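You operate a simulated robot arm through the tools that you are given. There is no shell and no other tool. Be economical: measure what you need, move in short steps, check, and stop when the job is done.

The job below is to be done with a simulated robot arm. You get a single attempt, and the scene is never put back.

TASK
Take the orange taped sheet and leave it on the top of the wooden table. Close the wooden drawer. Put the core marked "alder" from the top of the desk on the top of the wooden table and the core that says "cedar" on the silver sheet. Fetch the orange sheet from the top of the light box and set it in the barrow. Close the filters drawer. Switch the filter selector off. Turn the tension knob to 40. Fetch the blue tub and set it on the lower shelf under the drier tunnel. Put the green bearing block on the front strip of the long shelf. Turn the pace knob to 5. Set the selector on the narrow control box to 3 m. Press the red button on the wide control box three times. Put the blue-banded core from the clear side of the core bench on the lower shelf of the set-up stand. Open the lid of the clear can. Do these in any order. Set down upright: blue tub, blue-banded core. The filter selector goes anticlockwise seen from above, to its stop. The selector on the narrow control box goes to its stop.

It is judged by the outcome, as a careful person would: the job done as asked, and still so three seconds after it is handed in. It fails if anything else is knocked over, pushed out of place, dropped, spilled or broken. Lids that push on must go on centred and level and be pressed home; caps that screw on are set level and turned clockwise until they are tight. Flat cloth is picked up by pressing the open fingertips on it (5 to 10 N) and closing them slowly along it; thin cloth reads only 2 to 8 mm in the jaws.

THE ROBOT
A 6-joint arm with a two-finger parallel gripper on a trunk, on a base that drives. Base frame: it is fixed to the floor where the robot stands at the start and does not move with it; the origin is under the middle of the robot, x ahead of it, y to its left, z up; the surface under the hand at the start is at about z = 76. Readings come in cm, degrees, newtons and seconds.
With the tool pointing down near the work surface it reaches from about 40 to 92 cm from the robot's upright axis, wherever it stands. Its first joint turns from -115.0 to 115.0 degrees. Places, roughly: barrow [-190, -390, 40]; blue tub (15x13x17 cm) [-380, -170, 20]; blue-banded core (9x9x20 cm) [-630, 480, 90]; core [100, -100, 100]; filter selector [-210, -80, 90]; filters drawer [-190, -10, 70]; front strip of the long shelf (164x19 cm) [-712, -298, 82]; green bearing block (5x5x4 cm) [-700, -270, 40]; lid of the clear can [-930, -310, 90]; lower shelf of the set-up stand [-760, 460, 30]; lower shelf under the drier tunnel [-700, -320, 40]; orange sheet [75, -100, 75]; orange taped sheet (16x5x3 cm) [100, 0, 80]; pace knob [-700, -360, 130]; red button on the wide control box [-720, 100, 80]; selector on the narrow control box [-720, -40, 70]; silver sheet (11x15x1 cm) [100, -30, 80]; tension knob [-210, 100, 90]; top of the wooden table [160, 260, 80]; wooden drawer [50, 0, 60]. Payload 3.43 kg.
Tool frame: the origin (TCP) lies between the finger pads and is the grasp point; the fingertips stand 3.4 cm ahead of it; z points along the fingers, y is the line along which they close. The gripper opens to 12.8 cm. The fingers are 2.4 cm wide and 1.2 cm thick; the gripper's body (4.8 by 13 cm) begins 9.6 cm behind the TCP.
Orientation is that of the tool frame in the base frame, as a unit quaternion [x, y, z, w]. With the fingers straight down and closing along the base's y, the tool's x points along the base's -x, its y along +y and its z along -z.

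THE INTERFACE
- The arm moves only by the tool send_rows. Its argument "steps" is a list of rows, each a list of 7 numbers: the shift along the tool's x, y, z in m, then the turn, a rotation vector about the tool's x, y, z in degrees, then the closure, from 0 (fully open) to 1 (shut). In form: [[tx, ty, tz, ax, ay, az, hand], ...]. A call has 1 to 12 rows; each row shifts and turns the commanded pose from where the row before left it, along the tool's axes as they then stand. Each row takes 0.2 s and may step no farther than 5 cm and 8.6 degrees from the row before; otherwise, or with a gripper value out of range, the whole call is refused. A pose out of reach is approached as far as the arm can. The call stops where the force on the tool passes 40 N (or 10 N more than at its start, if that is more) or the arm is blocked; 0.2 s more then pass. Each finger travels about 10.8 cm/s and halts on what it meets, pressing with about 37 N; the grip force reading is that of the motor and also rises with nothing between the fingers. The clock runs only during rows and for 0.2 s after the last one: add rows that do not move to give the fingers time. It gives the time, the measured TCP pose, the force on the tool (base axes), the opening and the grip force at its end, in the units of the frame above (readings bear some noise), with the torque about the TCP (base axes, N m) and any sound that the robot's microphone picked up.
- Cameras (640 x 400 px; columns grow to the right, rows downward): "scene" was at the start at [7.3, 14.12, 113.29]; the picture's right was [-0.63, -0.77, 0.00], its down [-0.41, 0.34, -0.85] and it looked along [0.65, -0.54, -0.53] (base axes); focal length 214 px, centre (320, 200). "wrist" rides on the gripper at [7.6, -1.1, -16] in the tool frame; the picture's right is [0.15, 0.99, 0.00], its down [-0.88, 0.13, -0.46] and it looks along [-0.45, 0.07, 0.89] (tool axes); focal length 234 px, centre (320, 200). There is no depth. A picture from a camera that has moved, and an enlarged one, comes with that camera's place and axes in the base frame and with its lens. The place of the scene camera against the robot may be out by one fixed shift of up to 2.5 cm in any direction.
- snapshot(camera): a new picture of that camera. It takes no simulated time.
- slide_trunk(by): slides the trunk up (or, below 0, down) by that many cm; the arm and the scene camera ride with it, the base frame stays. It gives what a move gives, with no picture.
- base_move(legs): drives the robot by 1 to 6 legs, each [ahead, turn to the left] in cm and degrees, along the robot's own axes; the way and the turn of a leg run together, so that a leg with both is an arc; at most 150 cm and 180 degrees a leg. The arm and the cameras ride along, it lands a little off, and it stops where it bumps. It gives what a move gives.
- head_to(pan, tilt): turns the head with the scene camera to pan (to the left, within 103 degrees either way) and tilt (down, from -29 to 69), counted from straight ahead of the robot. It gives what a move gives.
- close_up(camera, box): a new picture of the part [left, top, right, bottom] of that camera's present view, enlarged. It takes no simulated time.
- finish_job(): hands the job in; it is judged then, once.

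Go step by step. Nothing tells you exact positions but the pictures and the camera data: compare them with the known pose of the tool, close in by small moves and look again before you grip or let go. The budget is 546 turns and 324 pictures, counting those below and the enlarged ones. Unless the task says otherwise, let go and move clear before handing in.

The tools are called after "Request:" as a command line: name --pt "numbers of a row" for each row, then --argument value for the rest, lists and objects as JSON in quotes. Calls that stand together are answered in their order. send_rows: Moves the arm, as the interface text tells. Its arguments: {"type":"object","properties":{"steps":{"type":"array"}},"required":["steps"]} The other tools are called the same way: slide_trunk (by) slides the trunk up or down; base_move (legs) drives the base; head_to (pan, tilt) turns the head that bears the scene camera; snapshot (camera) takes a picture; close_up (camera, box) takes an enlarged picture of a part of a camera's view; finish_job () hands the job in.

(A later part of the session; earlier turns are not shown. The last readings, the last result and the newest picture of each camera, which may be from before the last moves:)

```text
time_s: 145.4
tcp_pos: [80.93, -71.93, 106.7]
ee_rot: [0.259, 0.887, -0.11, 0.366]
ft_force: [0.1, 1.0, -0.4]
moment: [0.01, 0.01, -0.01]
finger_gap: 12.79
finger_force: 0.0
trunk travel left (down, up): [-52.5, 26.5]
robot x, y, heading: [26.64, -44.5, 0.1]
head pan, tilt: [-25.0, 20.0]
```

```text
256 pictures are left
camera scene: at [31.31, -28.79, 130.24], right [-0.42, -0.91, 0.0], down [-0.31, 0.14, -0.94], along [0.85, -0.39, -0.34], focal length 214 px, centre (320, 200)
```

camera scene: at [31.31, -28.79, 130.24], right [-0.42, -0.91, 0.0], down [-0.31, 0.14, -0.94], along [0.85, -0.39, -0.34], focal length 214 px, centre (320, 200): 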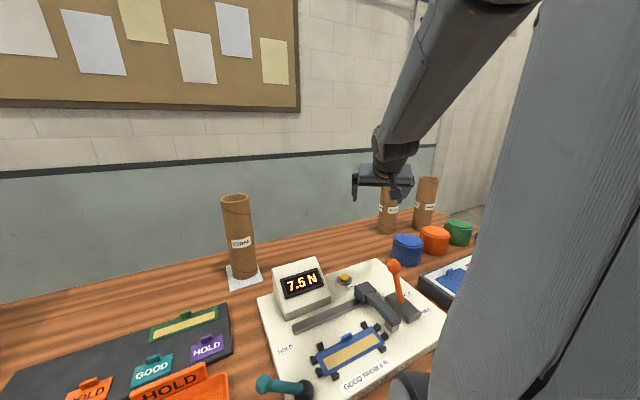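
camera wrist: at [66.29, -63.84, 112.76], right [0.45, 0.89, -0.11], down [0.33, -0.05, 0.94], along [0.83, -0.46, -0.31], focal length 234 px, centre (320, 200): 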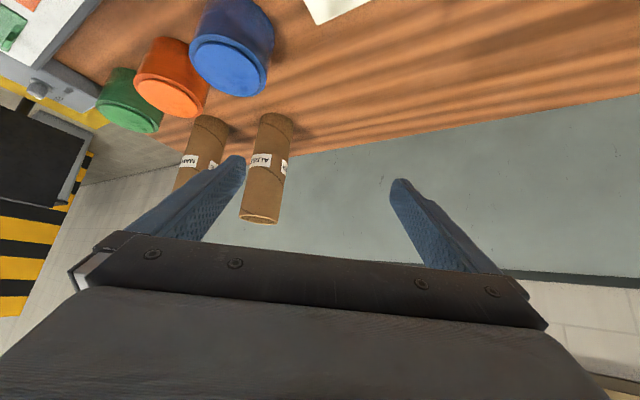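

Alder is near [106, -101.5]. Moving to a pre-grasp in line with it.

Request:
send_rows --pt "-0.0134 -0.0185 0.034 0 0 0 0" --pt "-0.0134 -0.0185 0.034 0 0 0 0" --pt "-0.0134 -0.0185 0.034 0 0 0 0" --pt "-0.0134 -0.0185 0.034 0 0 0 0" --pt "-0.0134 -0.0185 0.034 0 0 0 0" --pt "-0.0134 -0.0185 0.034 0 0 0 0"

Request:
snapshot --camera "wrist"

```text
time_s: 146.8
tcp_pos: [91.91, -92.03, 97.86]
ee_rot: [0.26, 0.886, -0.111, 0.367]
ft_force: [0.3, 1.2, 0.7]
moment: [0.01, 0.0, -0.03]
finger_gap: 12.79
finger_force: 0.2
trunk travel left (down, up): [-52.5, 26.5]
robot x, y, heading: [26.65, -44.79, 0.3]
head pan, tilt: [-25.0, 20.0]
```

```text
255 pictures are left
camera wrist: at [77.14, -83.95, 103.86], right [0.45, 0.89, -0.11], down [0.33, -0.05, 0.94], along [0.83, -0.46, -0.31], focal length 234 px, centre (320, 200)
```

wrist: 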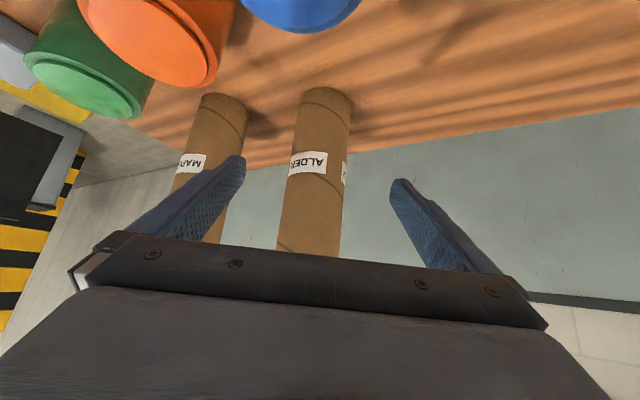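

Request:
send_rows --pt "-0.028 0 0.028 0 0 0 0" --pt "-0.028 0 0.028 0 0 0 0" --pt "-0.028 0 0.028 0 0 0 0" --pt "-0.025 0 0.025 0 0 0 0"

Request:
snapshot --camera "wrist"

Request:
close_up --camera "scene" --box '[320, 150, 480, 270]'

```text
time_s: 147.8
tcp_pos: [105.0, -100.18, 98.0]
ee_rot: [0.26, 0.886, -0.11, 0.367]
ft_force: [0.2, 0.5, 0.7]
moment: [0.03, 0.03, 0.0]
finger_gap: 12.8
finger_force: 0.0
trunk travel left (down, up): [-52.5, 26.5]
robot x, y, heading: [26.86, -44.61, 0.2]
head pan, tilt: [-25.0, 20.0]
```

```text
254 pictures are left
camera wrist: at [90.29, -92.21, 104.0], right [0.45, 0.89, -0.11], down [0.33, -0.05, 0.94], along [0.83, -0.46, -0.31], focal length 234 px, centre (320, 200)
```

wrist: 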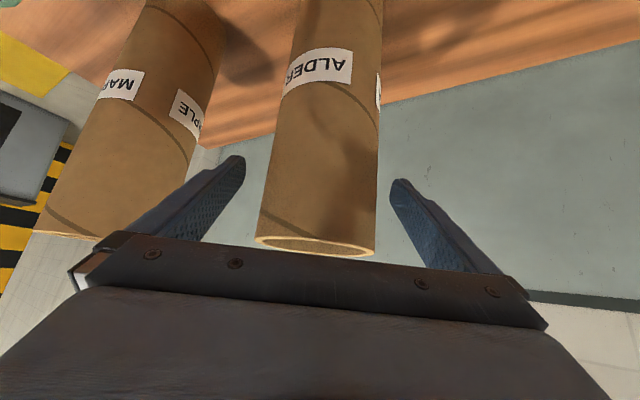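

```text
3.33 times, centred on (400, 210) of scene
camera zoom: at [31.28, -28.76, 130.24], right [-0.42, -0.91, 0.0], down [-0.31, 0.14, -0.94], along [0.85, -0.39, -0.34], focal length 715 px, centre (53, 167)
```

zoom: 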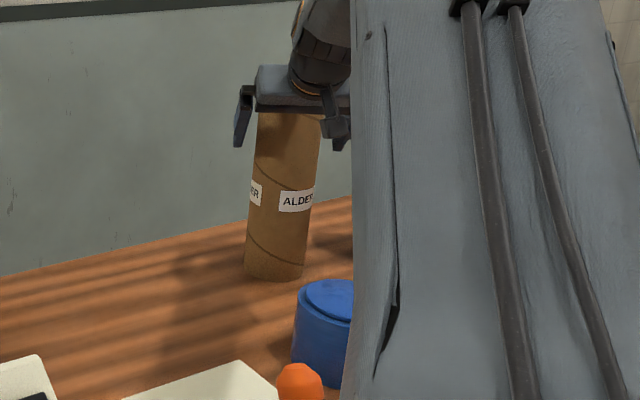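

Request:
send_rows --pt "0.009 0 0.011 0 0 0 0" --pt "0 0 0 0 0 0 0.15" --pt "0 0 0 0 0 0 0.25" --pt "0 0 0 0 0 0 0.32" --pt "0 0 0 0 0 0 0.4" --pt "0 0 0 0 0 0 0.5" --pt "0 0 0 0 0 0 1" --pt "0 0 0 0 0 0 1"

Request:
send_rows --pt "-0.007 0 -0.007 0 0 0 1" --pt "-0.014 0 -0.014 0 0 0 1" --pt "-0.021 0 -0.021 0 0 0 1" --pt "-0.028 0 -0.028 0 0 0 1" --pt "-0.028 0 -0.028 0 0 0 1"

Request:
snapshot --camera "scene"

Request:
snapshot --camera "wrist"

```text
time_s: 149.6
tcp_pos: [105.01, -100.33, 96.52]
ee_rot: [0.26, 0.887, -0.11, 0.366]
ft_force: [0.5, 1.4, 1.3]
moment: [0.15, -0.18, 0.05]
finger_gap: 8.53
finger_force: 37.0
trunk travel left (down, up): [-52.5, 26.5]
robot x, y, heading: [26.72, -44.86, 0.4]
head pan, tilt: [-25.0, 20.0]
```

```text
time_s: 150.8
tcp_pos: [104.96, -100.51, 110.39]
ee_rot: [0.259, 0.887, -0.109, 0.366]
ft_force: [1.1, -1.0, -3.2]
moment: [0.0, 0.0, 0.01]
finger_gap: 8.52
finger_force: 37.4
trunk travel left (down, up): [-52.5, 26.5]
robot x, y, heading: [27.01, -44.7, -0.1]
head pan, tilt: [-25.0, 20.0]
```

```text
252 pictures are left
camera scene: at [31.35, -28.81, 130.24], right [-0.42, -0.91, 0.0], down [-0.31, 0.14, -0.94], along [0.85, -0.39, -0.34], focal length 214 px, centre (320, 200)
```

scene: 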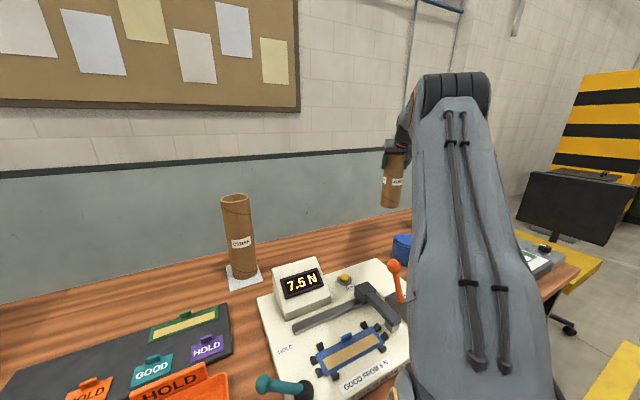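

```text
251 pictures are left
camera wrist: at [90.31, -92.49, 116.3], right [0.45, 0.89, -0.11], down [0.33, -0.05, 0.94], along [0.83, -0.46, -0.31], focal length 234 px, centre (320, 200)
```

wrist: 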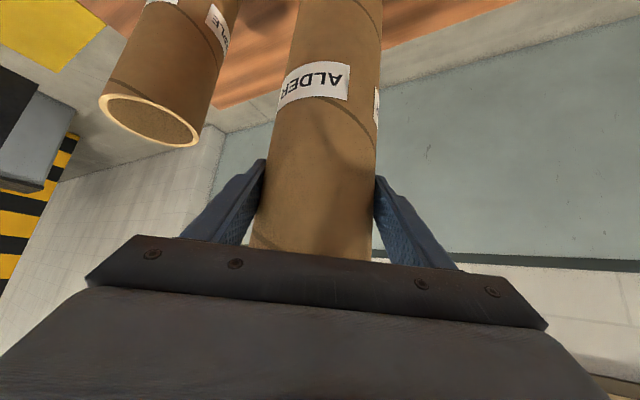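

Alder is held. Raise, retract, and back out.

Request:
send_rows --pt "-0.025 0 -0.025 0 0 0 1" --pt "-0.025 0 -0.025 0 0 0 1" --pt "0.025 0 -0.025 0 0 0 1" --pt "0.025 0 -0.025 0 0 0 1" --pt "0.025 0 -0.025 0 0 0 1" --pt "0.025 0 -0.025 0 0 0 1" --pt "0.025 0 -0.025 0 0 0 1" --pt "0.025 0 -0.025 0 0 0 1" --pt "0.025 0 -0.025 0 0 0 1" --pt "0.025 0 -0.025 0 0 0 1"

Request:
base_move --legs '[[-72, 0]]'

Request:
snapshot --camera "scene"

```text
time_s: 153.0
tcp_pos: [81.35, -85.26, 117.23]
ee_rot: [0.261, 0.887, -0.11, 0.365]
ft_force: [0.3, -0.1, -3.5]
moment: [0.04, 0.0, 0.02]
finger_gap: 8.47
finger_force: 36.7
trunk travel left (down, up): [-52.5, 26.5]
robot x, y, heading: [26.89, -44.51, 0.2]
head pan, tilt: [-25.0, 20.0]
```

```text
time_s: 156.9
tcp_pos: [9.65, -85.49, 117.45]
ee_rot: [0.258, 0.887, -0.109, 0.366]
ft_force: [0.1, 0.4, -3.1]
moment: [-0.01, 0.03, -0.01]
finger_gap: 8.49
finger_force: 36.8
trunk travel left (down, up): [-52.5, 26.5]
robot x, y, heading: [-45.09, -45.09, 0.3]
head pan, tilt: [-25.0, 20.0]
```

```text
250 pictures are left
camera scene: at [-40.6, -29.23, 130.24], right [-0.41, -0.91, 0.0], down [-0.31, 0.14, -0.94], along [0.86, -0.39, -0.34], focal length 214 px, centre (320, 200)
```

scene: 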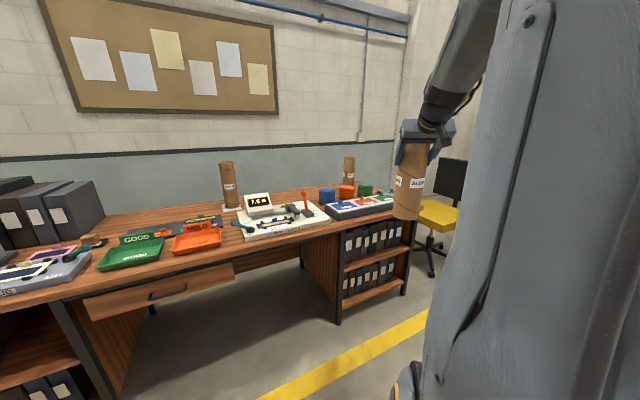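

Request:
base_move --legs '[[0, 90], [135, 0], [135, 0], [0, -90], [60, 0]]'

Request:
head_to --pan -10 --tilt 25

Request:
snapshot --camera "scene"

```text
time_s: 180.7
tcp_pos: [69.33, 181.39, 117.41]
ee_rot: [0.274, 0.883, -0.115, 0.365]
ft_force: [0.0, -0.3, -3.6]
moment: [0.0, 0.03, 0.0]
finger_gap: 8.49
finger_force: 36.8
trunk travel left (down, up): [-52.5, 26.5]
robot x, y, heading: [15.61, 223.51, -1.7]
head pan, tilt: [-25.0, 20.0]
```

```text
time_s: 181.5
tcp_pos: [69.17, 181.34, 117.4]
ee_rot: [0.274, 0.883, -0.115, 0.364]
ft_force: [0.1, 0.5, -2.9]
moment: [0.04, 0.02, 0.05]
finger_gap: 8.49
finger_force: 36.9
trunk travel left (down, up): [-52.5, 26.5]
robot x, y, heading: [15.9, 223.86, -1.7]
head pan, tilt: [-10.0, 25.0]
```

```text
249 pictures are left
camera scene: at [21.73, 241.86, 129.43], right [-0.2, -0.98, 0.0], down [-0.41, 0.09, -0.91], along [0.89, -0.18, -0.42], focal length 214 px, centre (320, 200)
```

scene: 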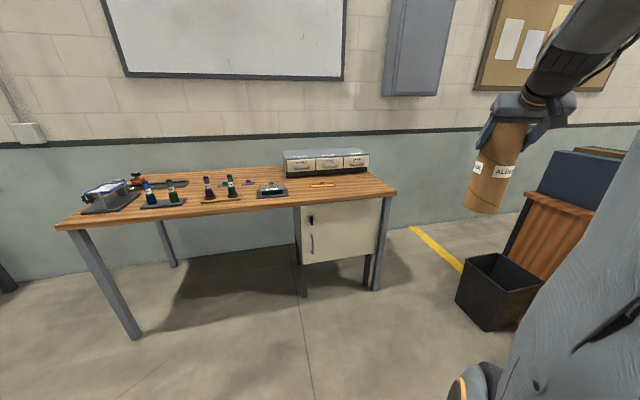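

Request:
base_move --legs '[[0, 2], [51, 0]]'

Request:
snapshot --camera "scene"

Request:
snapshot --camera "wrist"

```text
time_s: 184.8
tcp_pos: [121.44, 183.69, 117.54]
ee_rot: [0.26, 0.887, -0.11, 0.366]
ft_force: [0.0, -0.1, -1.8]
moment: [0.04, 0.01, 0.02]
finger_gap: 8.52
finger_force: 36.8
trunk travel left (down, up): [-52.5, 26.5]
robot x, y, heading: [66.47, 224.41, 0.4]
head pan, tilt: [-10.0, 25.0]
```

```text
248 pictures are left
camera scene: at [71.74, 242.4, 129.43], right [-0.17, -0.99, 0.0], down [-0.42, 0.07, -0.91], along [0.89, -0.15, -0.42], focal length 214 px, centre (320, 200)
```

scene: 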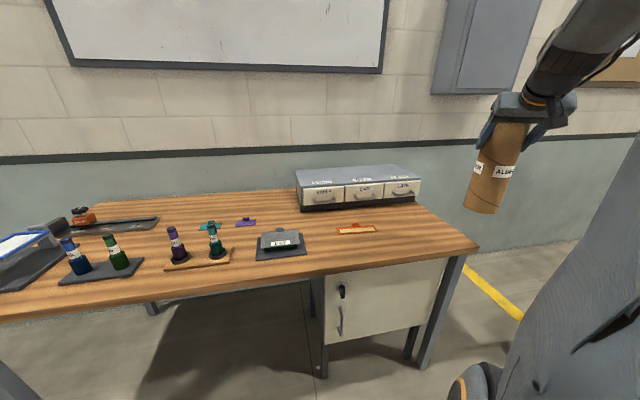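

```text
247 pictures are left
camera wrist: at [106.66, 191.63, 123.41], right [0.45, 0.89, -0.11], down [0.33, -0.05, 0.94], along [0.83, -0.46, -0.31], focal length 234 px, centre (320, 200)
```

wrist: 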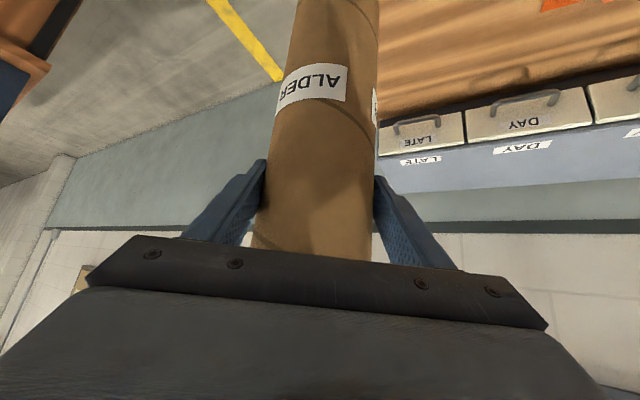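

Request:
send_rows --pt "-0.0157 0.035 0.0157 0 0 0 1" --pt "-0.0157 0.035 0.0157 0 0 0 1" --pt "-0.0157 0.035 0.0157 0 0 0 1" --pt "-0.0157 0.035 0.0157 0 0 0 1" --pt "-0.0157 0.035 0.0157 0 0 0 1" --pt "-0.0157 0.035 0.0157 0 0 0 1" --pt "0.0247 0 0.0247 0 0 0 1" --pt "0.0247 0 0.0247 0 0 0 1" --pt "0.0247 0 0.0247 0 0 0 1" --pt "0.0247 0 0.0247 0 0 0 1"

Request:
snapshot --camera "scene"

```text
time_s: 187.0
tcp_pos: [143.74, 194.1, 103.28]
ee_rot: [0.259, 0.887, -0.109, 0.367]
ft_force: [-1.1, 0.3, -2.5]
moment: [0.01, 0.03, 0.0]
finger_gap: 8.48
finger_force: 37.1
trunk travel left (down, up): [-52.5, 26.5]
robot x, y, heading: [66.34, 224.06, 0.3]
head pan, tilt: [-10.0, 25.0]
```

```text
246 pictures are left
camera scene: at [71.73, 242.41, 129.43], right [-0.17, -0.99, 0.0], down [-0.42, 0.07, -0.91], along [0.89, -0.15, -0.42], focal length 214 px, centre (320, 200)
```

scene: 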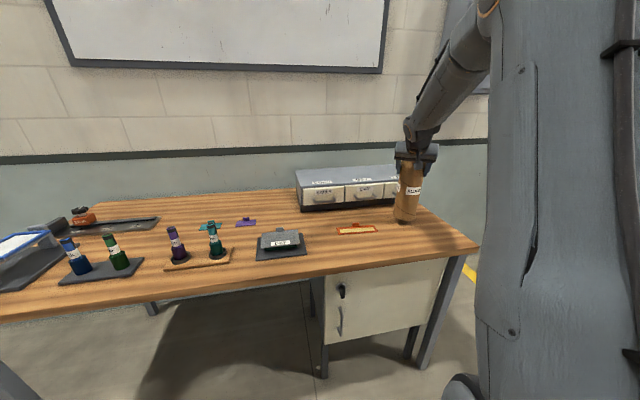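

Request:
send_rows --pt "0.007 0 0.007 0 0 0 1" --pt "0.007 0 0.007 0 0 0 1" --pt "0.003 0 0.003 0 0 0 1" --pt "0.0014 0 0.0014 0 0 0 1" --pt "0.0014 0 0.0014 0 0 0 1"

Request:
close_up --camera "scene" --box '[330, 140, 470, 260]'

```text
time_s: 188.2
tcp_pos: [143.92, 194.04, 100.54]
ee_rot: [0.258, 0.888, -0.108, 0.366]
ft_force: [-0.2, 0.1, -1.5]
moment: [0.18, 0.07, 0.04]
finger_gap: 8.48
finger_force: 37.1
trunk travel left (down, up): [-52.5, 26.5]
robot x, y, heading: [66.62, 224.51, 0.5]
head pan, tilt: [-10.0, 25.0]
```

```text
3.33 times, centred on (400, 200) of scene
camera zoom: at [71.74, 242.41, 129.43], right [-0.17, -0.99, 0.0], down [-0.42, 0.07, -0.91], along [0.89, -0.15, -0.42], focal length 715 px, centre (53, 200)
```

zoom: 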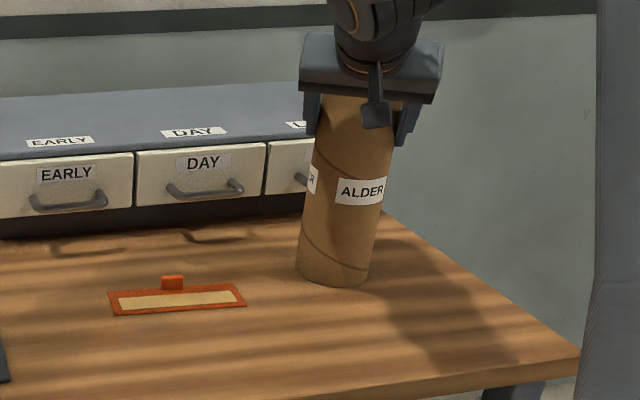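

Request:
send_rows --pt "0.0014 0 0.0014 0 0 0 1" --pt "0 0 0 0 0 0 1"

```text
time_s: 188.8
tcp_pos: [143.86, 194.16, 100.56]
ee_rot: [0.258, 0.887, -0.108, 0.368]
ft_force: [-1.7, -0.1, 12.8]
moment: [0.63, 0.35, 0.08]
finger_gap: 8.5
finger_force: 37.0
trunk travel left (down, up): [-52.5, 26.5]
robot x, y, heading: [66.62, 224.11, 0.3]
head pan, tilt: [-10.0, 25.0]
```

On the table. Open and back out.

Request:
send_rows --pt "0 0 0 0 0 0 0.3" --pt "0 0 0 0 0 0 0.2" --pt "0 0 0 0 0 0 0.1" --pt "0 0 0 0 0 0 0" --pt "0 0 0 0 0 0 0" --pt "0.014 0 -0.014 0 0 0 0" --pt "0.021 0 -0.021 0 0 0 0" --pt "0.028 0 -0.028 0 0 0 0" --pt "0.028 0 -0.028 0 0 0 0" --pt "0.028 0 -0.028 0 0 0 0" --pt "0.028 0 -0.028 0 0 0 0" --pt "-0.028 0 -0.028 0 0 0 0"

Request:
close_up --camera "scene" --box '[330, 140, 470, 260]'

```text
time_s: 191.4
tcp_pos: [126.28, 205.43, 104.25]
ee_rot: [0.258, 0.887, -0.11, 0.366]
ft_force: [0.7, -0.3, -0.2]
moment: [0.0, 0.01, -0.01]
finger_gap: 12.81
finger_force: 0.0
trunk travel left (down, up): [-52.5, 26.5]
robot x, y, heading: [66.7, 224.1, 0.4]
head pan, tilt: [-10.0, 25.0]
```

```text
3.33 times, centred on (400, 200) of scene
camera zoom: at [71.76, 242.4, 129.43], right [-0.17, -0.99, 0.0], down [-0.42, 0.07, -0.91], along [0.89, -0.15, -0.42], focal length 715 px, centre (53, 200)
```

zoom: 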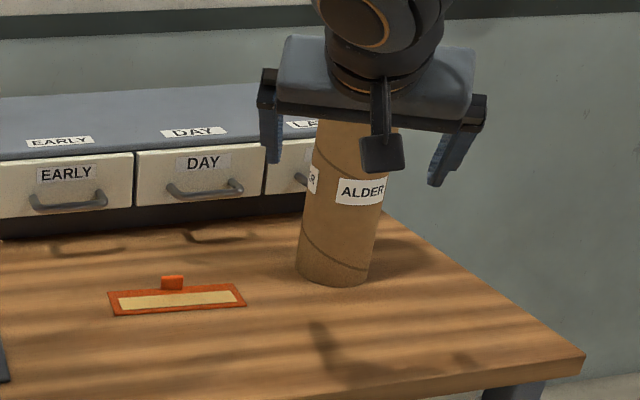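

Alder stands on the table. Back out and restore the hand to vertical.

Request:
base_move --legs '[[-110, 0]]'

Request:
send_rows --pt "0 0 0 -4.67 0 -4.67 0.5" --pt "0 0 0 -4.67 0 -4.67 0.5" --pt "0 0 0 -4.67 0 -4.67 0.5" --pt "0 0 0 -4.67 0 -4.67 0.5" --pt "0 0 0 -4.67 0 -4.67 0.5" --pt "0 0 0 0 7.5 0 0.5" --pt "0 0 0 0 7.5 0 0.5" --pt "0 0 0 0 7.5 0 0.5" --pt "0 0 0 0 7.5 0 0.5" --pt "0 0 0 0 7.5 0 0.5" --pt "0 0 0 0 7.5 0 0.5"

Request:
base_move --legs '[[0, -90], [150, 0], [150, 0], [0, 60]]'

Request:
head_to --pan 0 --tilt 25

Request:
snapshot --camera "scene"

```text
time_s: 197.0
tcp_pos: [17.04, 204.57, 104.24]
ee_rot: [0.264, 0.885, -0.111, 0.366]
ft_force: [0.2, -0.2, 0.1]
moment: [0.01, -0.03, -0.01]
finger_gap: 12.8
finger_force: 0.0
trunk travel left (down, up): [-52.5, 26.5]
robot x, y, heading: [-42.42, 223.83, -0.4]
head pan, tilt: [-10.0, 25.0]
```

```text
time_s: 199.4
tcp_pos: [17.0, 204.51, 104.23]
ee_rot: [0.004, 1.0, -0.002, -0.002]
ft_force: [-0.4, 0.5, 0.3]
moment: [-0.01, -0.05, -0.02]
finger_gap: 6.4
finger_force: 0.0
trunk travel left (down, up): [-52.5, 26.5]
robot x, y, heading: [-42.39, 224.53, -0.6]
head pan, tilt: [-10.0, 25.0]
```

```text
time_s: 220.5
tcp_pos: [-9.37, -125.43, 104.22]
ee_rot: [0.274, 0.962, 0.0, -0.002]
ft_force: [-0.1, -0.3, -0.1]
moment: [-0.01, 0.02, 0.01]
finger_gap: 6.39
finger_force: 0.0
trunk travel left (down, up): [-52.5, 26.5]
robot x, y, heading: [-49.8, -77.39, -31.6]
head pan, tilt: [-10.0, 25.0]
```

```text
time_s: 221.2
tcp_pos: [-9.49, -125.54, 104.14]
ee_rot: [0.273, 0.962, -0.001, -0.001]
ft_force: [-0.6, 0.5, 0.6]
moment: [0.01, 0.01, 0.0]
finger_gap: 6.41
finger_force: 0.0
trunk travel left (down, up): [-52.5, 26.5]
robot x, y, heading: [-49.79, -78.02, -31.7]
head pan, tilt: [0.0, 25.0]
```

```text
243 pictures are left
camera scene: at [-35.0, -63.7, 129.43], right [-0.53, -0.85, 0.0], down [-0.36, 0.22, -0.91], along [0.77, -0.48, -0.42], focal length 214 px, centre (320, 200)
```

scene: 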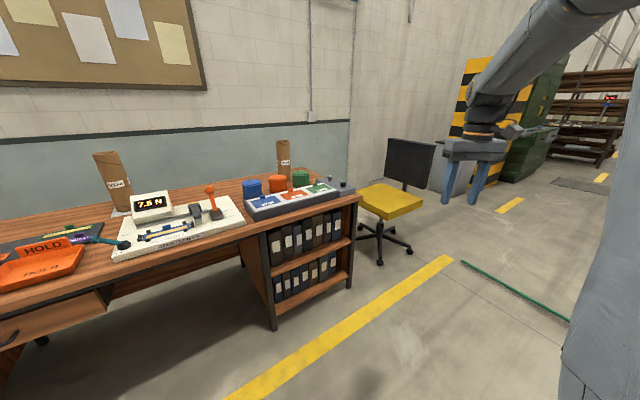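

Request:
base_move --legs '[[48, 0], [0, 31.7]]'

Request:
head_to --pan -15 --tilt 40

Request:
snapshot --camera "scene"

Request:
snapshot --camera "wrist"

```text
time_s: 225.6
tcp_pos: [51.0, -123.89, 104.19]
ee_rot: [0.008, 1.0, -0.001, -0.002]
ft_force: [-0.1, 0.1, 0.6]
moment: [0.01, 0.01, 0.0]
finger_gap: 6.41
finger_force: 0.2
trunk travel left (down, up): [-52.5, 26.5]
robot x, y, heading: [-7.96, -103.71, -0.8]
head pan, tilt: [0.0, 25.0]
```

```text
time_s: 226.4
tcp_pos: [51.03, -123.99, 104.19]
ee_rot: [0.007, 1.0, -0.001, -0.001]
ft_force: [0.9, -0.3, 0.6]
moment: [0.01, 0.01, 0.01]
finger_gap: 6.41
finger_force: 0.2
trunk travel left (down, up): [-52.5, 26.5]
robot x, y, heading: [-7.91, -103.65, -1.1]
head pan, tilt: [-15.0, 40.0]
```

```text
242 pictures are left
camera scene: at [-3.5, -86.31, 127.1], right [-0.27, -0.96, 0.0], down [-0.62, 0.18, -0.77], along [0.74, -0.21, -0.64], focal length 214 px, centre (320, 200)
```

scene: 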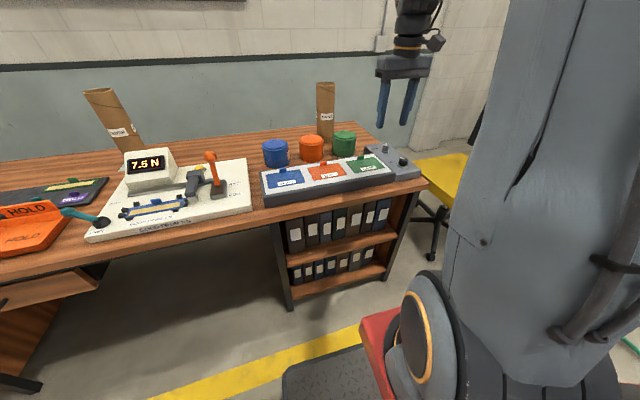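

```text
241 pictures are left
camera wrist: at [43.43, -125.0, 120.3], right [-0.13, 0.99, 0.0], down [0.88, 0.12, 0.45], along [0.45, 0.06, -0.89], focal length 234 px, centre (320, 200)
```

wrist: 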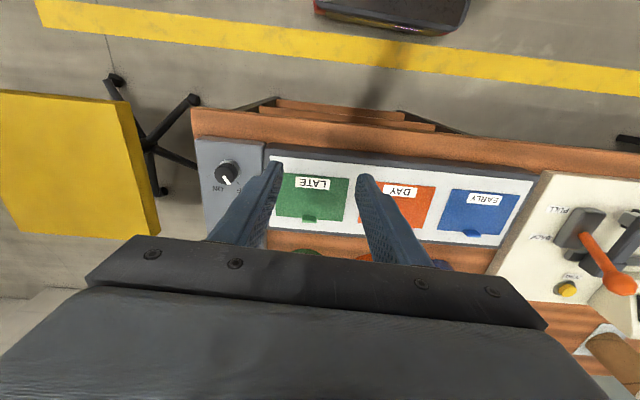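

Orange sheet (DAY) is around [63, -106.5], tab at its back edge near x≈66. Rotating the hand and moving over.

Request:
send_rows --pt "0 0 0 0 0 -8.1 0.6" --pt "0 0 0 0 0 -8.1 0.6" --pt "0 0 0 0 0 -8.1 0.6" --pt "0 0 0 0 0 -8.1 0.6" --pt "0 0 0 0 0 -8.1 0.6" --pt "0 0 0 0 0 -8.1 0.6" --pt "0 0 0 0 0 -8.1 0.6" --pt "0 0 0 0 0 -8.1 0.6" --pt "0 0 0 0 0 -8.1 0.6" --pt "0 0 0 0 0 -8.1 0.6" --pt "0 0 0 0 0 -8.1 0.6"

Request:
send_rows --pt "-0.034 -0.03 0 0 0 0 0.6" --pt "-0.034 -0.03 0 0 0 0 0.6" --pt "-0.034 -0.03 0 0 0 0 0.6" --pt "-0.034 -0.03 0 0 0 0 0.6" --pt "-0.034 -0.03 0 0 0 0 0.6" --pt "0 0 0.04 0 0 0 0.6" --pt "0 0 0.04 0 0 0 0.6"

Request:
snapshot --camera "wrist"

Request:
snapshot --camera "scene"

```text
time_s: 228.8
tcp_pos: [51.05, -123.9, 104.27]
ee_rot: [-0.697, 0.717, 0.0, -0.002]
ft_force: [-0.4, -0.2, 0.4]
moment: [0.01, 0.03, 0.01]
finger_gap: 5.12
finger_force: 0.1
trunk travel left (down, up): [-52.5, 26.5]
robot x, y, heading: [-8.08, -104.21, -0.7]
head pan, tilt: [-15.0, 40.0]
```

```text
time_s: 230.4
tcp_pos: [66.62, -107.16, 96.24]
ee_rot: [-0.697, 0.717, 0.0, -0.002]
ft_force: [-0.2, -0.6, -0.2]
moment: [0.0, -0.04, 0.0]
finger_gap: 5.1
finger_force: 0.0
trunk travel left (down, up): [-52.5, 26.5]
robot x, y, heading: [-8.05, -104.32, -1.0]
head pan, tilt: [-15.0, 40.0]
```

```text
240 pictures are left
camera wrist: at [67.41, -114.93, 112.3], right [-0.99, -0.12, 0.0], down [-0.1, 0.89, 0.45], along [-0.06, 0.45, -0.89], focal length 234 px, centre (320, 200)
```

wrist: 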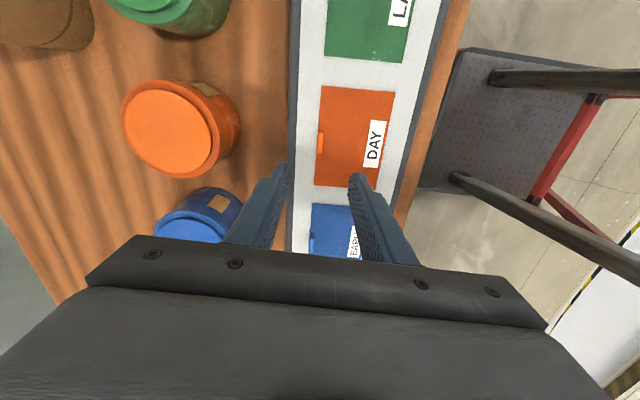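

```text
239 pictures are left
camera scene: at [-3.53, -86.31, 127.1], right [-0.27, -0.96, 0.0], down [-0.62, 0.18, -0.77], along [0.74, -0.21, -0.64], focal length 214 px, centre (320, 200)
```

scene: 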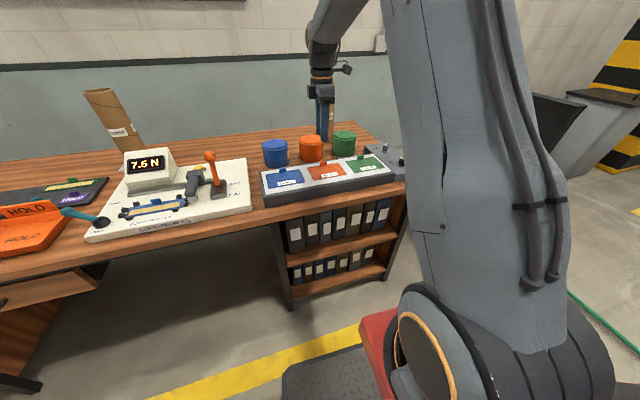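

Request:
send_rows --pt "0.006 0.003 0.03 0 0 0 0.6" --pt "0 0 0.03 0 0 0 0.6" --pt "0 0 0.02 0 0 0 0.6"

Request:
close_up --camera "wrist" --box '[240, 80, 400, 240]'

Request:
close_up --camera "scene" --box '[250, 90, 410, 210]'

```text
time_s: 231.2
tcp_pos: [66.1, -108.12, 88.25]
ee_rot: [-0.696, 0.718, 0.001, -0.002]
ft_force: [-0.5, -0.6, -0.2]
moment: [0.0, -0.01, 0.03]
finger_gap: 5.14
finger_force: 0.0
trunk travel left (down, up): [-52.5, 26.5]
robot x, y, heading: [-8.11, -104.04, -0.8]
head pan, tilt: [-15.0, 40.0]
```

```text
2.50 times, centred on (320, 160) of wrist
camera zoom: at [67.0, -115.82, 104.21], right [-0.99, -0.12, 0.0], down [-0.1, 0.89, 0.45], along [-0.06, 0.45, -0.89], focal length 585 px, centre (320, 300)
```

zoom: 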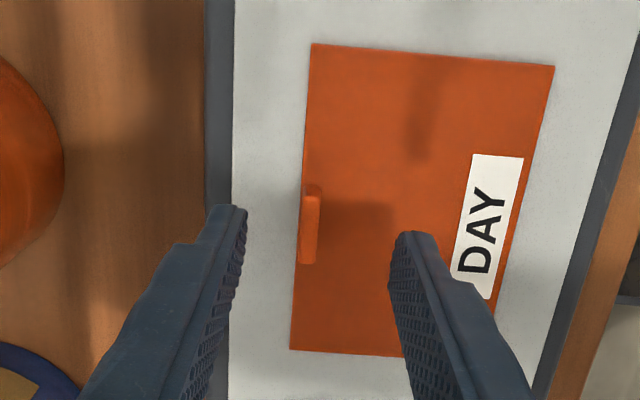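

```text
3.33 times, centred on (330, 150) of scene
camera zoom: at [-3.51, -86.31, 127.1], right [-0.27, -0.96, 0.0], down [-0.62, 0.18, -0.77], along [0.74, -0.21, -0.64], focal length 715 px, centre (287, 367)
```

zoom: 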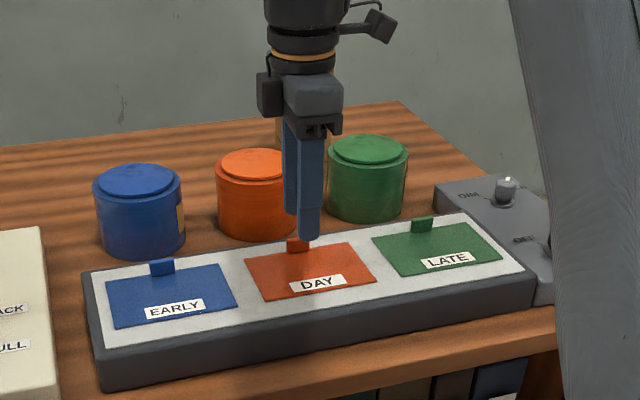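

Request:
send_rows --pt "-0.002 -0.002 0.015 0 0 0 0.6" --pt "0 0 0.008 0 0 0 0.6" --pt "0 0 0.004 0 0 0 0.6"

Request:
close_up --camera "wrist" --box '[240, 80, 400, 240]'

Request:
close_up --camera "scene" --box '[290, 130, 350, 180]'

```text
time_s: 232.0
tcp_pos: [66.32, -107.89, 85.59]
ee_rot: [-0.696, 0.718, 0.001, -0.001]
ft_force: [-0.3, -0.2, 0.3]
moment: [0.0, 0.0, 0.03]
finger_gap: 5.11
finger_force: 0.0
trunk travel left (down, up): [-52.5, 26.5]
robot x, y, heading: [-8.38, -104.13, -0.8]
head pan, tilt: [-15.0, 40.0]
```

```text
2.50 times, centred on (320, 160) of wrist
camera zoom: at [67.2, -115.54, 101.52], right [-0.99, -0.12, 0.0], down [-0.1, 0.89, 0.45], along [-0.06, 0.45, -0.89], focal length 585 px, centre (320, 300)
```

zoom: 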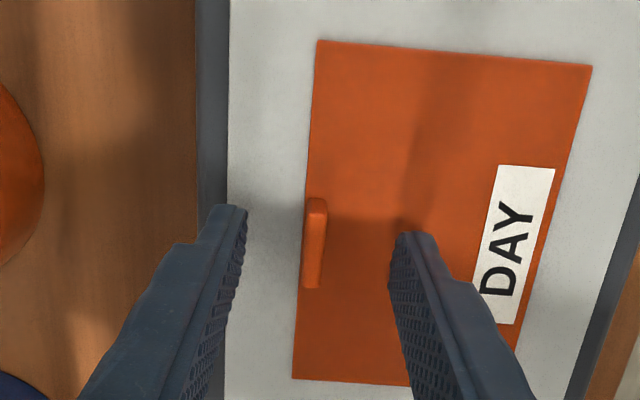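

```text
8.00 times, centred on (320, 155) of scene
camera zoom: at [-3.5, -86.31, 127.09], right [-0.27, -0.96, 0.0], down [-0.62, 0.18, -0.77], along [0.74, -0.21, -0.64], focal length 1716 px, centre (320, 560)
```

zoom: 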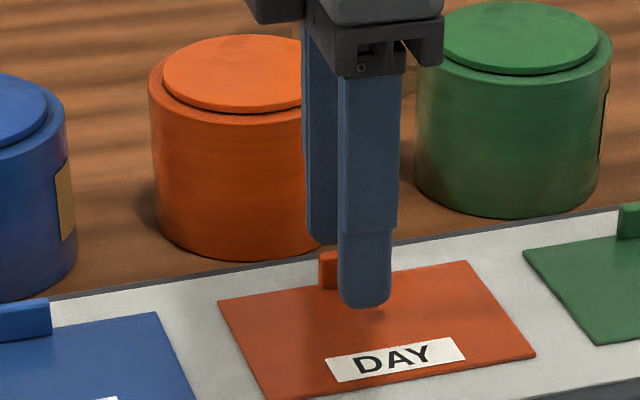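

Request:
send_rows --pt "0 -0.002 0.003 0 0 0 0.6" --pt "0 0 0.002 0 0 0 0.6" --pt "0 0 0.002 0 0 0 0.6"

```text
time_s: 232.8
tcp_pos: [66.42, -107.93, 84.72]
ee_rot: [-0.696, 0.718, 0.0, -0.002]
ft_force: [-0.6, -0.2, -0.2]
moment: [-0.01, 0.03, -0.01]
finger_gap: 5.09
finger_force: 0.0
trunk travel left (down, up): [-52.5, 26.5]
robot x, y, heading: [-8.43, -103.82, -0.8]
head pan, tilt: [-15.0, 40.0]
```

Request:
send_rows --pt "0 0 0.002 0 0 0 0.6" --pt "0 0 0.0015 0 0 0 0.6"

Request:
close_up --camera "scene" --box '[290, 130, 350, 180]'

```text
time_s: 233.4
tcp_pos: [66.76, -107.89, 84.61]
ee_rot: [-0.695, 0.719, 0.0, -0.001]
ft_force: [-2.1, 0.2, 21.3]
moment: [0.05, 0.74, -0.01]
finger_gap: 5.24
finger_force: 0.9
trunk travel left (down, up): [-52.5, 26.5]
robot x, y, heading: [-8.1, -103.96, -0.9]
head pan, tilt: [-15.0, 40.0]
```

```text
8.00 times, centred on (320, 155) of scene
camera zoom: at [-3.59, -86.3, 127.11], right [-0.27, -0.96, 0.0], down [-0.62, 0.18, -0.77], along [0.74, -0.21, -0.64], focal length 1716 px, centre (320, 560)
```

zoom: 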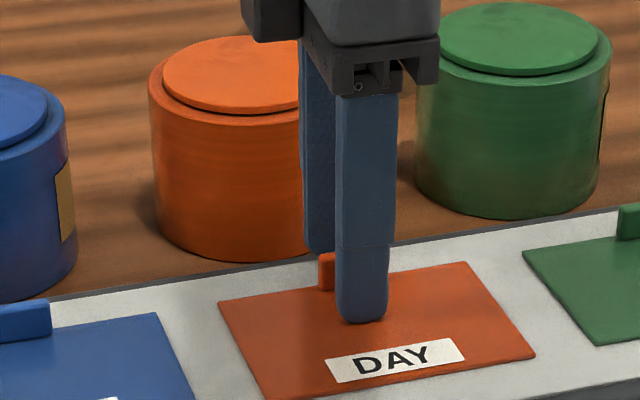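

Touching the sheet with the near finger. Raise 2 mm, then close on the tab.

Request:
send_rows --pt "0 0 -0.003 0 0 0 0.6" --pt "0 0 0.0 0 0 0 0.75" --pt "0 0 0 0 0 0 0.85" --pt "0 0 0 0 0 0 0.9" --pt "0 0 0 0 0 0 0.95" --pt "0 0 0 0 0 0 1" --pt "0 0 0 0 0 0 1" --pt "0 0 0 0 0 0 1"

Request:
send_rows --pt "0 0 -0.002 0 0 0 1" --pt "0 0 -0.004 0 0 0 1" --pt "0 0 -0.006 0 0 0 1" --pt "0 0 -0.01 0 0 0 1" --pt "0 0 -0.015 0 0 0 1"

Request:
close_up --camera "scene" --box '[250, 90, 410, 210]'

```text
time_s: 235.2
tcp_pos: [66.54, -107.9, 84.69]
ee_rot: [-0.696, 0.718, 0.001, -0.003]
ft_force: [-0.6, -0.1, 0.1]
moment: [-0.01, 0.01, 0.03]
finger_gap: 0.6
finger_force: 37.3
trunk travel left (down, up): [-52.5, 26.5]
robot x, y, heading: [-8.07, -104.08, -1.1]
head pan, tilt: [-15.0, 40.0]
```

```text
time_s: 236.4
tcp_pos: [66.53, -107.83, 88.42]
ee_rot: [-0.695, 0.719, 0.0, -0.001]
ft_force: [0.2, -0.3, -1.0]
moment: [0.0, 0.03, -0.01]
finger_gap: 0.56
finger_force: 37.0
trunk travel left (down, up): [-52.5, 26.5]
robot x, y, heading: [-7.98, -103.92, -0.8]
head pan, tilt: [-15.0, 40.0]
```

```text
3.33 times, centred on (330, 150) of scene
camera zoom: at [-3.48, -86.31, 127.09], right [-0.27, -0.96, 0.0], down [-0.62, 0.18, -0.77], along [0.74, -0.21, -0.64], focal length 715 px, centre (287, 367)
```

zoom: 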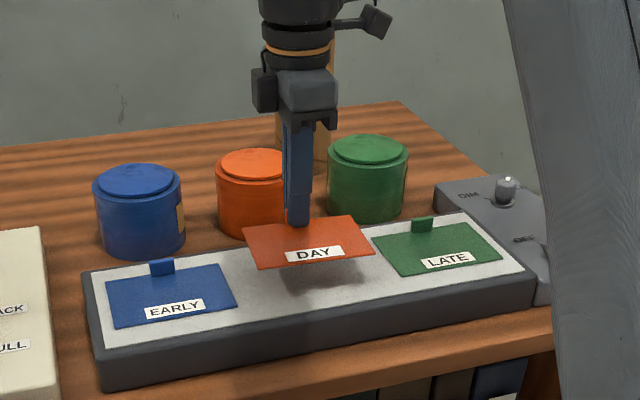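

Held. Lift, retract, back off, and turn toward the barrow.

Request:
send_rows --pt "0 0 -0.02 0 0 0 1" --pt "0 0 -0.03 0 0 0 1" --pt "0 0 -0.03 0 0 0 1" --pt "0 0 -0.03 0 0 0 1" --pt "0 0 -0.03 0 0 0 1" --pt "0 0 -0.03 0 0 0 1" --pt "0 0.03 0 0 0 0 1" --pt "0 0.03 0 0 0 0 1" --pt "0 0.03 0 0 0 0 1" --pt "0 0.03 0 0 0 0 1" --pt "0 0.03 0 0 0 0 1" --pt "0 0.02 0 0 0 0 1"

Request:
base_move --legs '[[-70, 0], [0, -124]]'

Request:
head_to --pan 0 --tilt 15

Request:
snapshot --camera "scene"

```text
time_s: 239.0
tcp_pos: [49.58, -107.41, 105.32]
ee_rot: [-0.697, 0.717, 0.001, -0.002]
ft_force: [-0.1, 0.4, -0.5]
moment: [0.01, 0.0, 0.02]
finger_gap: 0.55
finger_force: 36.9
trunk travel left (down, up): [-52.5, 26.5]
robot x, y, heading: [-8.58, -103.86, -0.8]
head pan, tilt: [-15.0, 40.0]
```

```text
time_s: 248.0
tcp_pos: [-114.63, -148.91, 105.4]
ee_rot: [0.305, 0.952, 0.002, 0.0]
ft_force: [0.8, -0.8, 0.2]
moment: [-0.02, 0.0, 0.0]
finger_gap: 0.55
finger_force: 37.0
trunk travel left (down, up): [-52.5, 26.5]
robot x, y, heading: [-79.62, -102.84, -124.5]
head pan, tilt: [-15.0, 40.0]
```

```text
time_s: 248.9
tcp_pos: [-114.45, -148.91, 105.54]
ee_rot: [0.305, 0.952, 0.002, 0.0]
ft_force: [0.4, -0.6, 0.6]
moment: [-0.02, 0.03, -0.02]
finger_gap: 0.57
finger_force: 36.7
trunk travel left (down, up): [-52.5, 26.5]
robot x, y, heading: [-79.05, -102.84, -124.4]
head pan, tilt: [0.0, 15.0]
```

```text
232 pictures are left
camera scene: at [-66.18, -117.93, 131.04], right [-0.82, 0.57, 0.0], down [0.15, 0.21, -0.97], along [-0.55, -0.79, -0.26], focal length 214 px, centre (320, 200)
```

scene: 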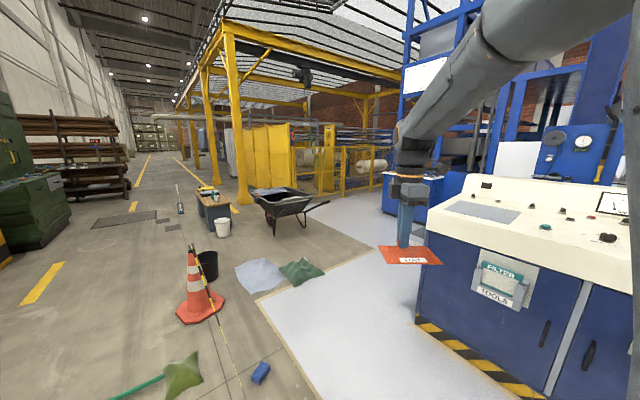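

I see the barrow at about [-185, -390], with cloths near [-125, -310] and [-163, -290], a cone, and the blue console on the right. Driving part way between console and cloths.

Request:
base_move --legs '[[0, 2], [128, 0]]'

Request:
head_to --pan 0 --tilt 30

Request:
snapshot --camera "scene"

```text
time_s: 255.7
tcp_pos: [-180.12, -256.71, 105.35]
ee_rot: [0.285, 0.959, 0.002, -0.001]
ft_force: [0.3, 0.5, 0.2]
moment: [0.01, 0.02, 0.06]
finger_gap: 0.57
finger_force: 37.6
trunk travel left (down, up): [-52.5, 26.5]
robot x, y, heading: [-147.24, -209.05, -122.2]
head pan, tilt: [0.0, 15.0]
```

```text
time_s: 256.4
tcp_pos: [-180.18, -256.77, 105.58]
ee_rot: [0.285, 0.958, 0.002, 0.0]
ft_force: [0.2, 0.2, -0.7]
moment: [-0.02, 0.01, -0.01]
finger_gap: 0.54
finger_force: 36.7
trunk travel left (down, up): [-52.5, 26.5]
robot x, y, heading: [-146.74, -209.01, -122.3]
head pan, tilt: [0.0, 30.0]
```

```text
231 pictures are left
camera scene: at [-133.09, -223.58, 128.64], right [-0.85, 0.53, 0.0], down [0.27, 0.42, -0.87], along [-0.46, -0.73, -0.5], focal length 214 px, centre (320, 200)
```

scene: 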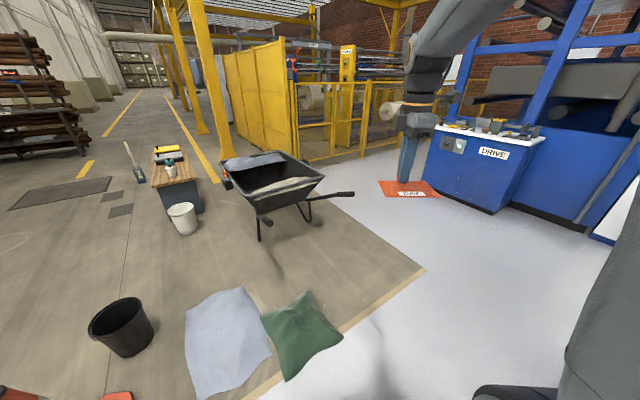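

Request:
base_move --legs '[[0, -27.7], [131, 0], [0, 60], [98, 0]]'

Request:
head_to --pan 60 --tilt 30

Request:
snapshot --camera "scene"

```text
time_s: 271.7
tcp_pos: [-262.59, -429.55, 105.5]
ee_rot: [0.012, 1.0, 0.001, -0.001]
ft_force: [-0.2, 0.4, 0.4]
moment: [-0.03, -0.03, 0.0]
finger_gap: 0.56
finger_force: 37.3
trunk travel left (down, up): [-52.5, 26.5]
robot x, y, heading: [-259.69, -371.49, -90.6]
head pan, tilt: [0.0, 30.0]
```

```text
time_s: 273.0
tcp_pos: [-262.66, -429.61, 105.48]
ee_rot: [0.012, 1.0, 0.001, -0.001]
ft_force: [0.2, -0.1, -0.6]
moment: [-0.03, 0.04, 0.01]
finger_gap: 0.58
finger_force: 36.9
trunk travel left (down, up): [-52.5, 26.5]
robot x, y, heading: [-259.99, -371.77, -90.6]
head pan, tilt: [60.0, 30.0]
```

```text
230 pictures are left
camera scene: at [-232.06, -372.11, 128.63], right [-0.51, -0.86, 0.0], down [-0.43, 0.25, -0.87], along [0.75, -0.44, -0.5], focal length 214 px, centre (320, 200)
```

scene: 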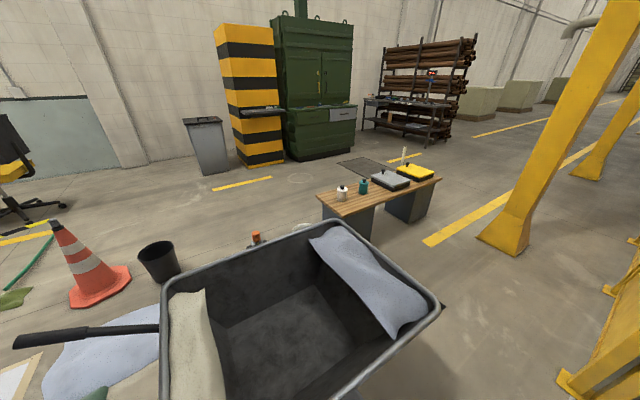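

The barrow is directly to my left, tub centre about [-184, -387]. I'll swing the arm left over it instead of turning the base.

Request:
send_rows --pt "-0.0388 0.0218 0 0 0 0 1" --pt "-0.0388 0.0218 0 0 0 0 1" --pt "-0.0388 0.0218 0 0 0 0 1" --pt "-0.0388 0.0218 0 0 0 0 1" --pt "-0.0388 0.0218 0 0 0 0 1" --pt "-0.0388 0.0218 0 0 0 0 1" --pt "-0.0388 0.0218 0 0 0 0 1" --pt "-0.0388 0.0218 0 0 0 0 1" --pt "-0.0388 0.0218 0 0 0 0 1" --pt "-0.0388 0.0218 0 0 0 0 1"

Request:
send_rows --pt "-0.0388 0.0218 0 0 0 0 1" --pt "-0.0388 0.0218 0 0 0 0 1" --pt "-0.0388 0.0218 0 0 0 0 1" --pt "-0.0388 0.0218 0 0 0 0 1" --pt "-0.0388 0.0218 0 0 0 0 1" --pt "-0.0388 0.0218 0 0 0 0 1" --pt "-0.0388 0.0218 0 0 0 0 1" --pt "-0.0388 0.0218 0 0 0 0 1" --pt "-0.0388 0.0218 0 0 0 0 1"

Request:
snapshot --camera "scene"

Request:
snapshot --camera "wrist"

```text
time_s: 275.2
tcp_pos: [-223.21, -408.62, 105.18]
ee_rot: [0.011, 1.0, 0.001, -0.001]
ft_force: [-0.2, 0.4, -0.4]
moment: [-0.02, -0.06, -0.03]
finger_gap: 0.55
finger_force: 37.1
trunk travel left (down, up): [-52.5, 26.5]
robot x, y, heading: [-259.46, -371.75, -90.3]
head pan, tilt: [60.0, 30.0]
```

```text
time_s: 277.2
tcp_pos: [-188.3, -389.82, 105.41]
ee_rot: [0.011, 1.0, 0.001, 0.0]
ft_force: [-0.5, -0.4, 1.0]
moment: [0.0, -0.02, 0.01]
finger_gap: 0.58
finger_force: 36.8
trunk travel left (down, up): [-52.5, 26.5]
robot x, y, heading: [-259.18, -371.71, -90.9]
head pan, tilt: [60.0, 30.0]
```

```text
229 pictures are left
camera scene: at [-232.06, -372.05, 128.59], right [-0.5, -0.87, 0.0], down [-0.44, 0.25, -0.86], along [0.75, -0.43, -0.5], focal length 214 px, centre (320, 200)
```

scene: 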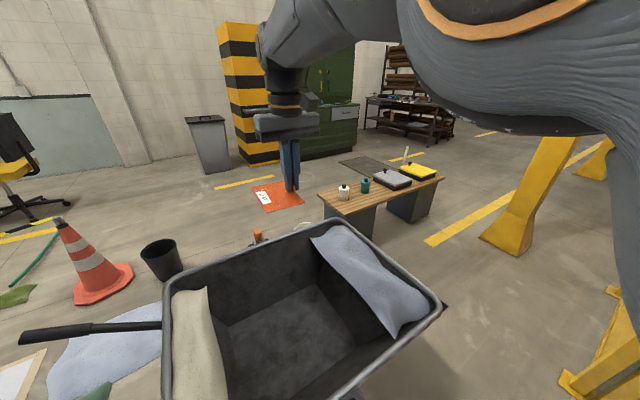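

```text
228 pictures are left
camera wrist: at [-195.95, -390.9, 121.43], right [-0.12, 0.99, 0.0], down [0.88, 0.11, 0.46], along [0.45, 0.06, -0.89], focal length 234 px, centre (320, 200)
```

wrist: 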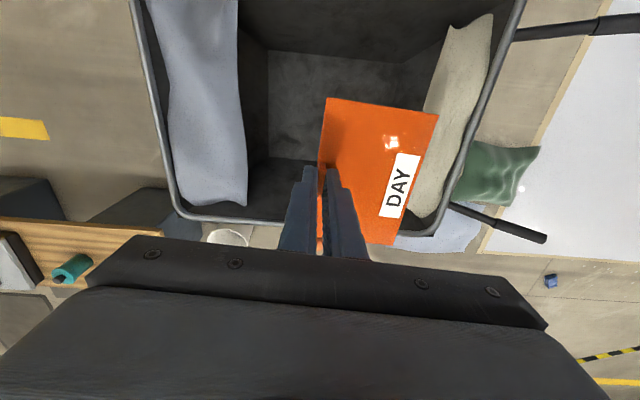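

Request:
send_rows --pt "0 0.03 0 0 0 0 1" --pt "0 0.03 0 0 0 0 1"

Request:
slide_trunk --by -30

Request:
snapshot --camera "wrist"

Request:
snapshot --camera "scene"

```text
time_s: 277.8
tcp_pos: [-188.04, -384.53, 105.16]
ee_rot: [0.017, 1.0, 0.002, -0.002]
ft_force: [0.7, -0.9, -0.8]
moment: [0.01, 0.02, 0.0]
finger_gap: 0.54
finger_force: 37.1
trunk travel left (down, up): [-52.5, 26.5]
robot x, y, heading: [-259.84, -371.48, -90.3]
head pan, tilt: [60.0, 30.0]
```

```text
time_s: 280.8
tcp_pos: [-187.89, -385.18, 75.29]
ee_rot: [0.021, 1.0, 0.002, -0.003]
ft_force: [0.5, -0.3, -0.1]
moment: [0.0, 0.0, 0.01]
finger_gap: 0.55
finger_force: 37.0
trunk travel left (down, up): [-22.5, 56.5]
robot x, y, heading: [-259.53, -371.82, -90.3]
head pan, tilt: [60.0, 30.0]
```

```text
227 pictures are left
camera wrist: at [-195.43, -386.13, 91.3], right [-0.1, 0.99, 0.0], down [0.89, 0.09, 0.45], along [0.45, 0.05, -0.89], focal length 234 px, centre (320, 200)
```

wrist: 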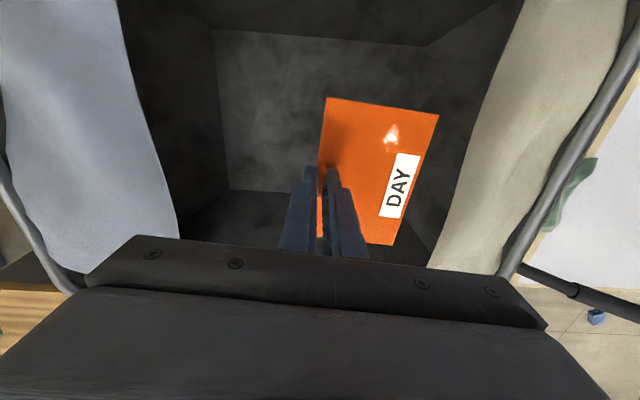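

```text
226 pictures are left
camera scene: at [-230.87, -375.52, 98.6], right [0.04, -1.0, 0.0], down [-0.5, -0.02, -0.86], along [0.86, 0.03, -0.5], focal length 214 px, centre (320, 200)
```

scene: 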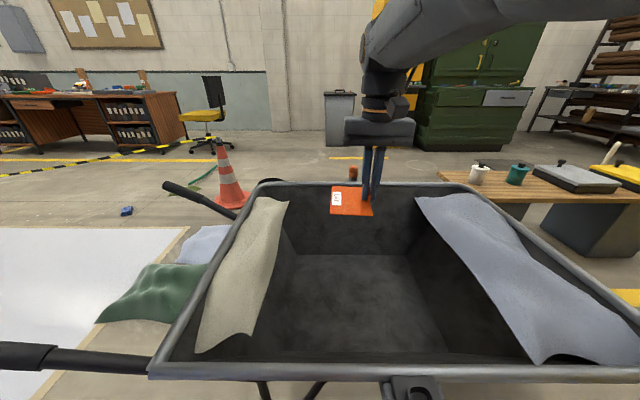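

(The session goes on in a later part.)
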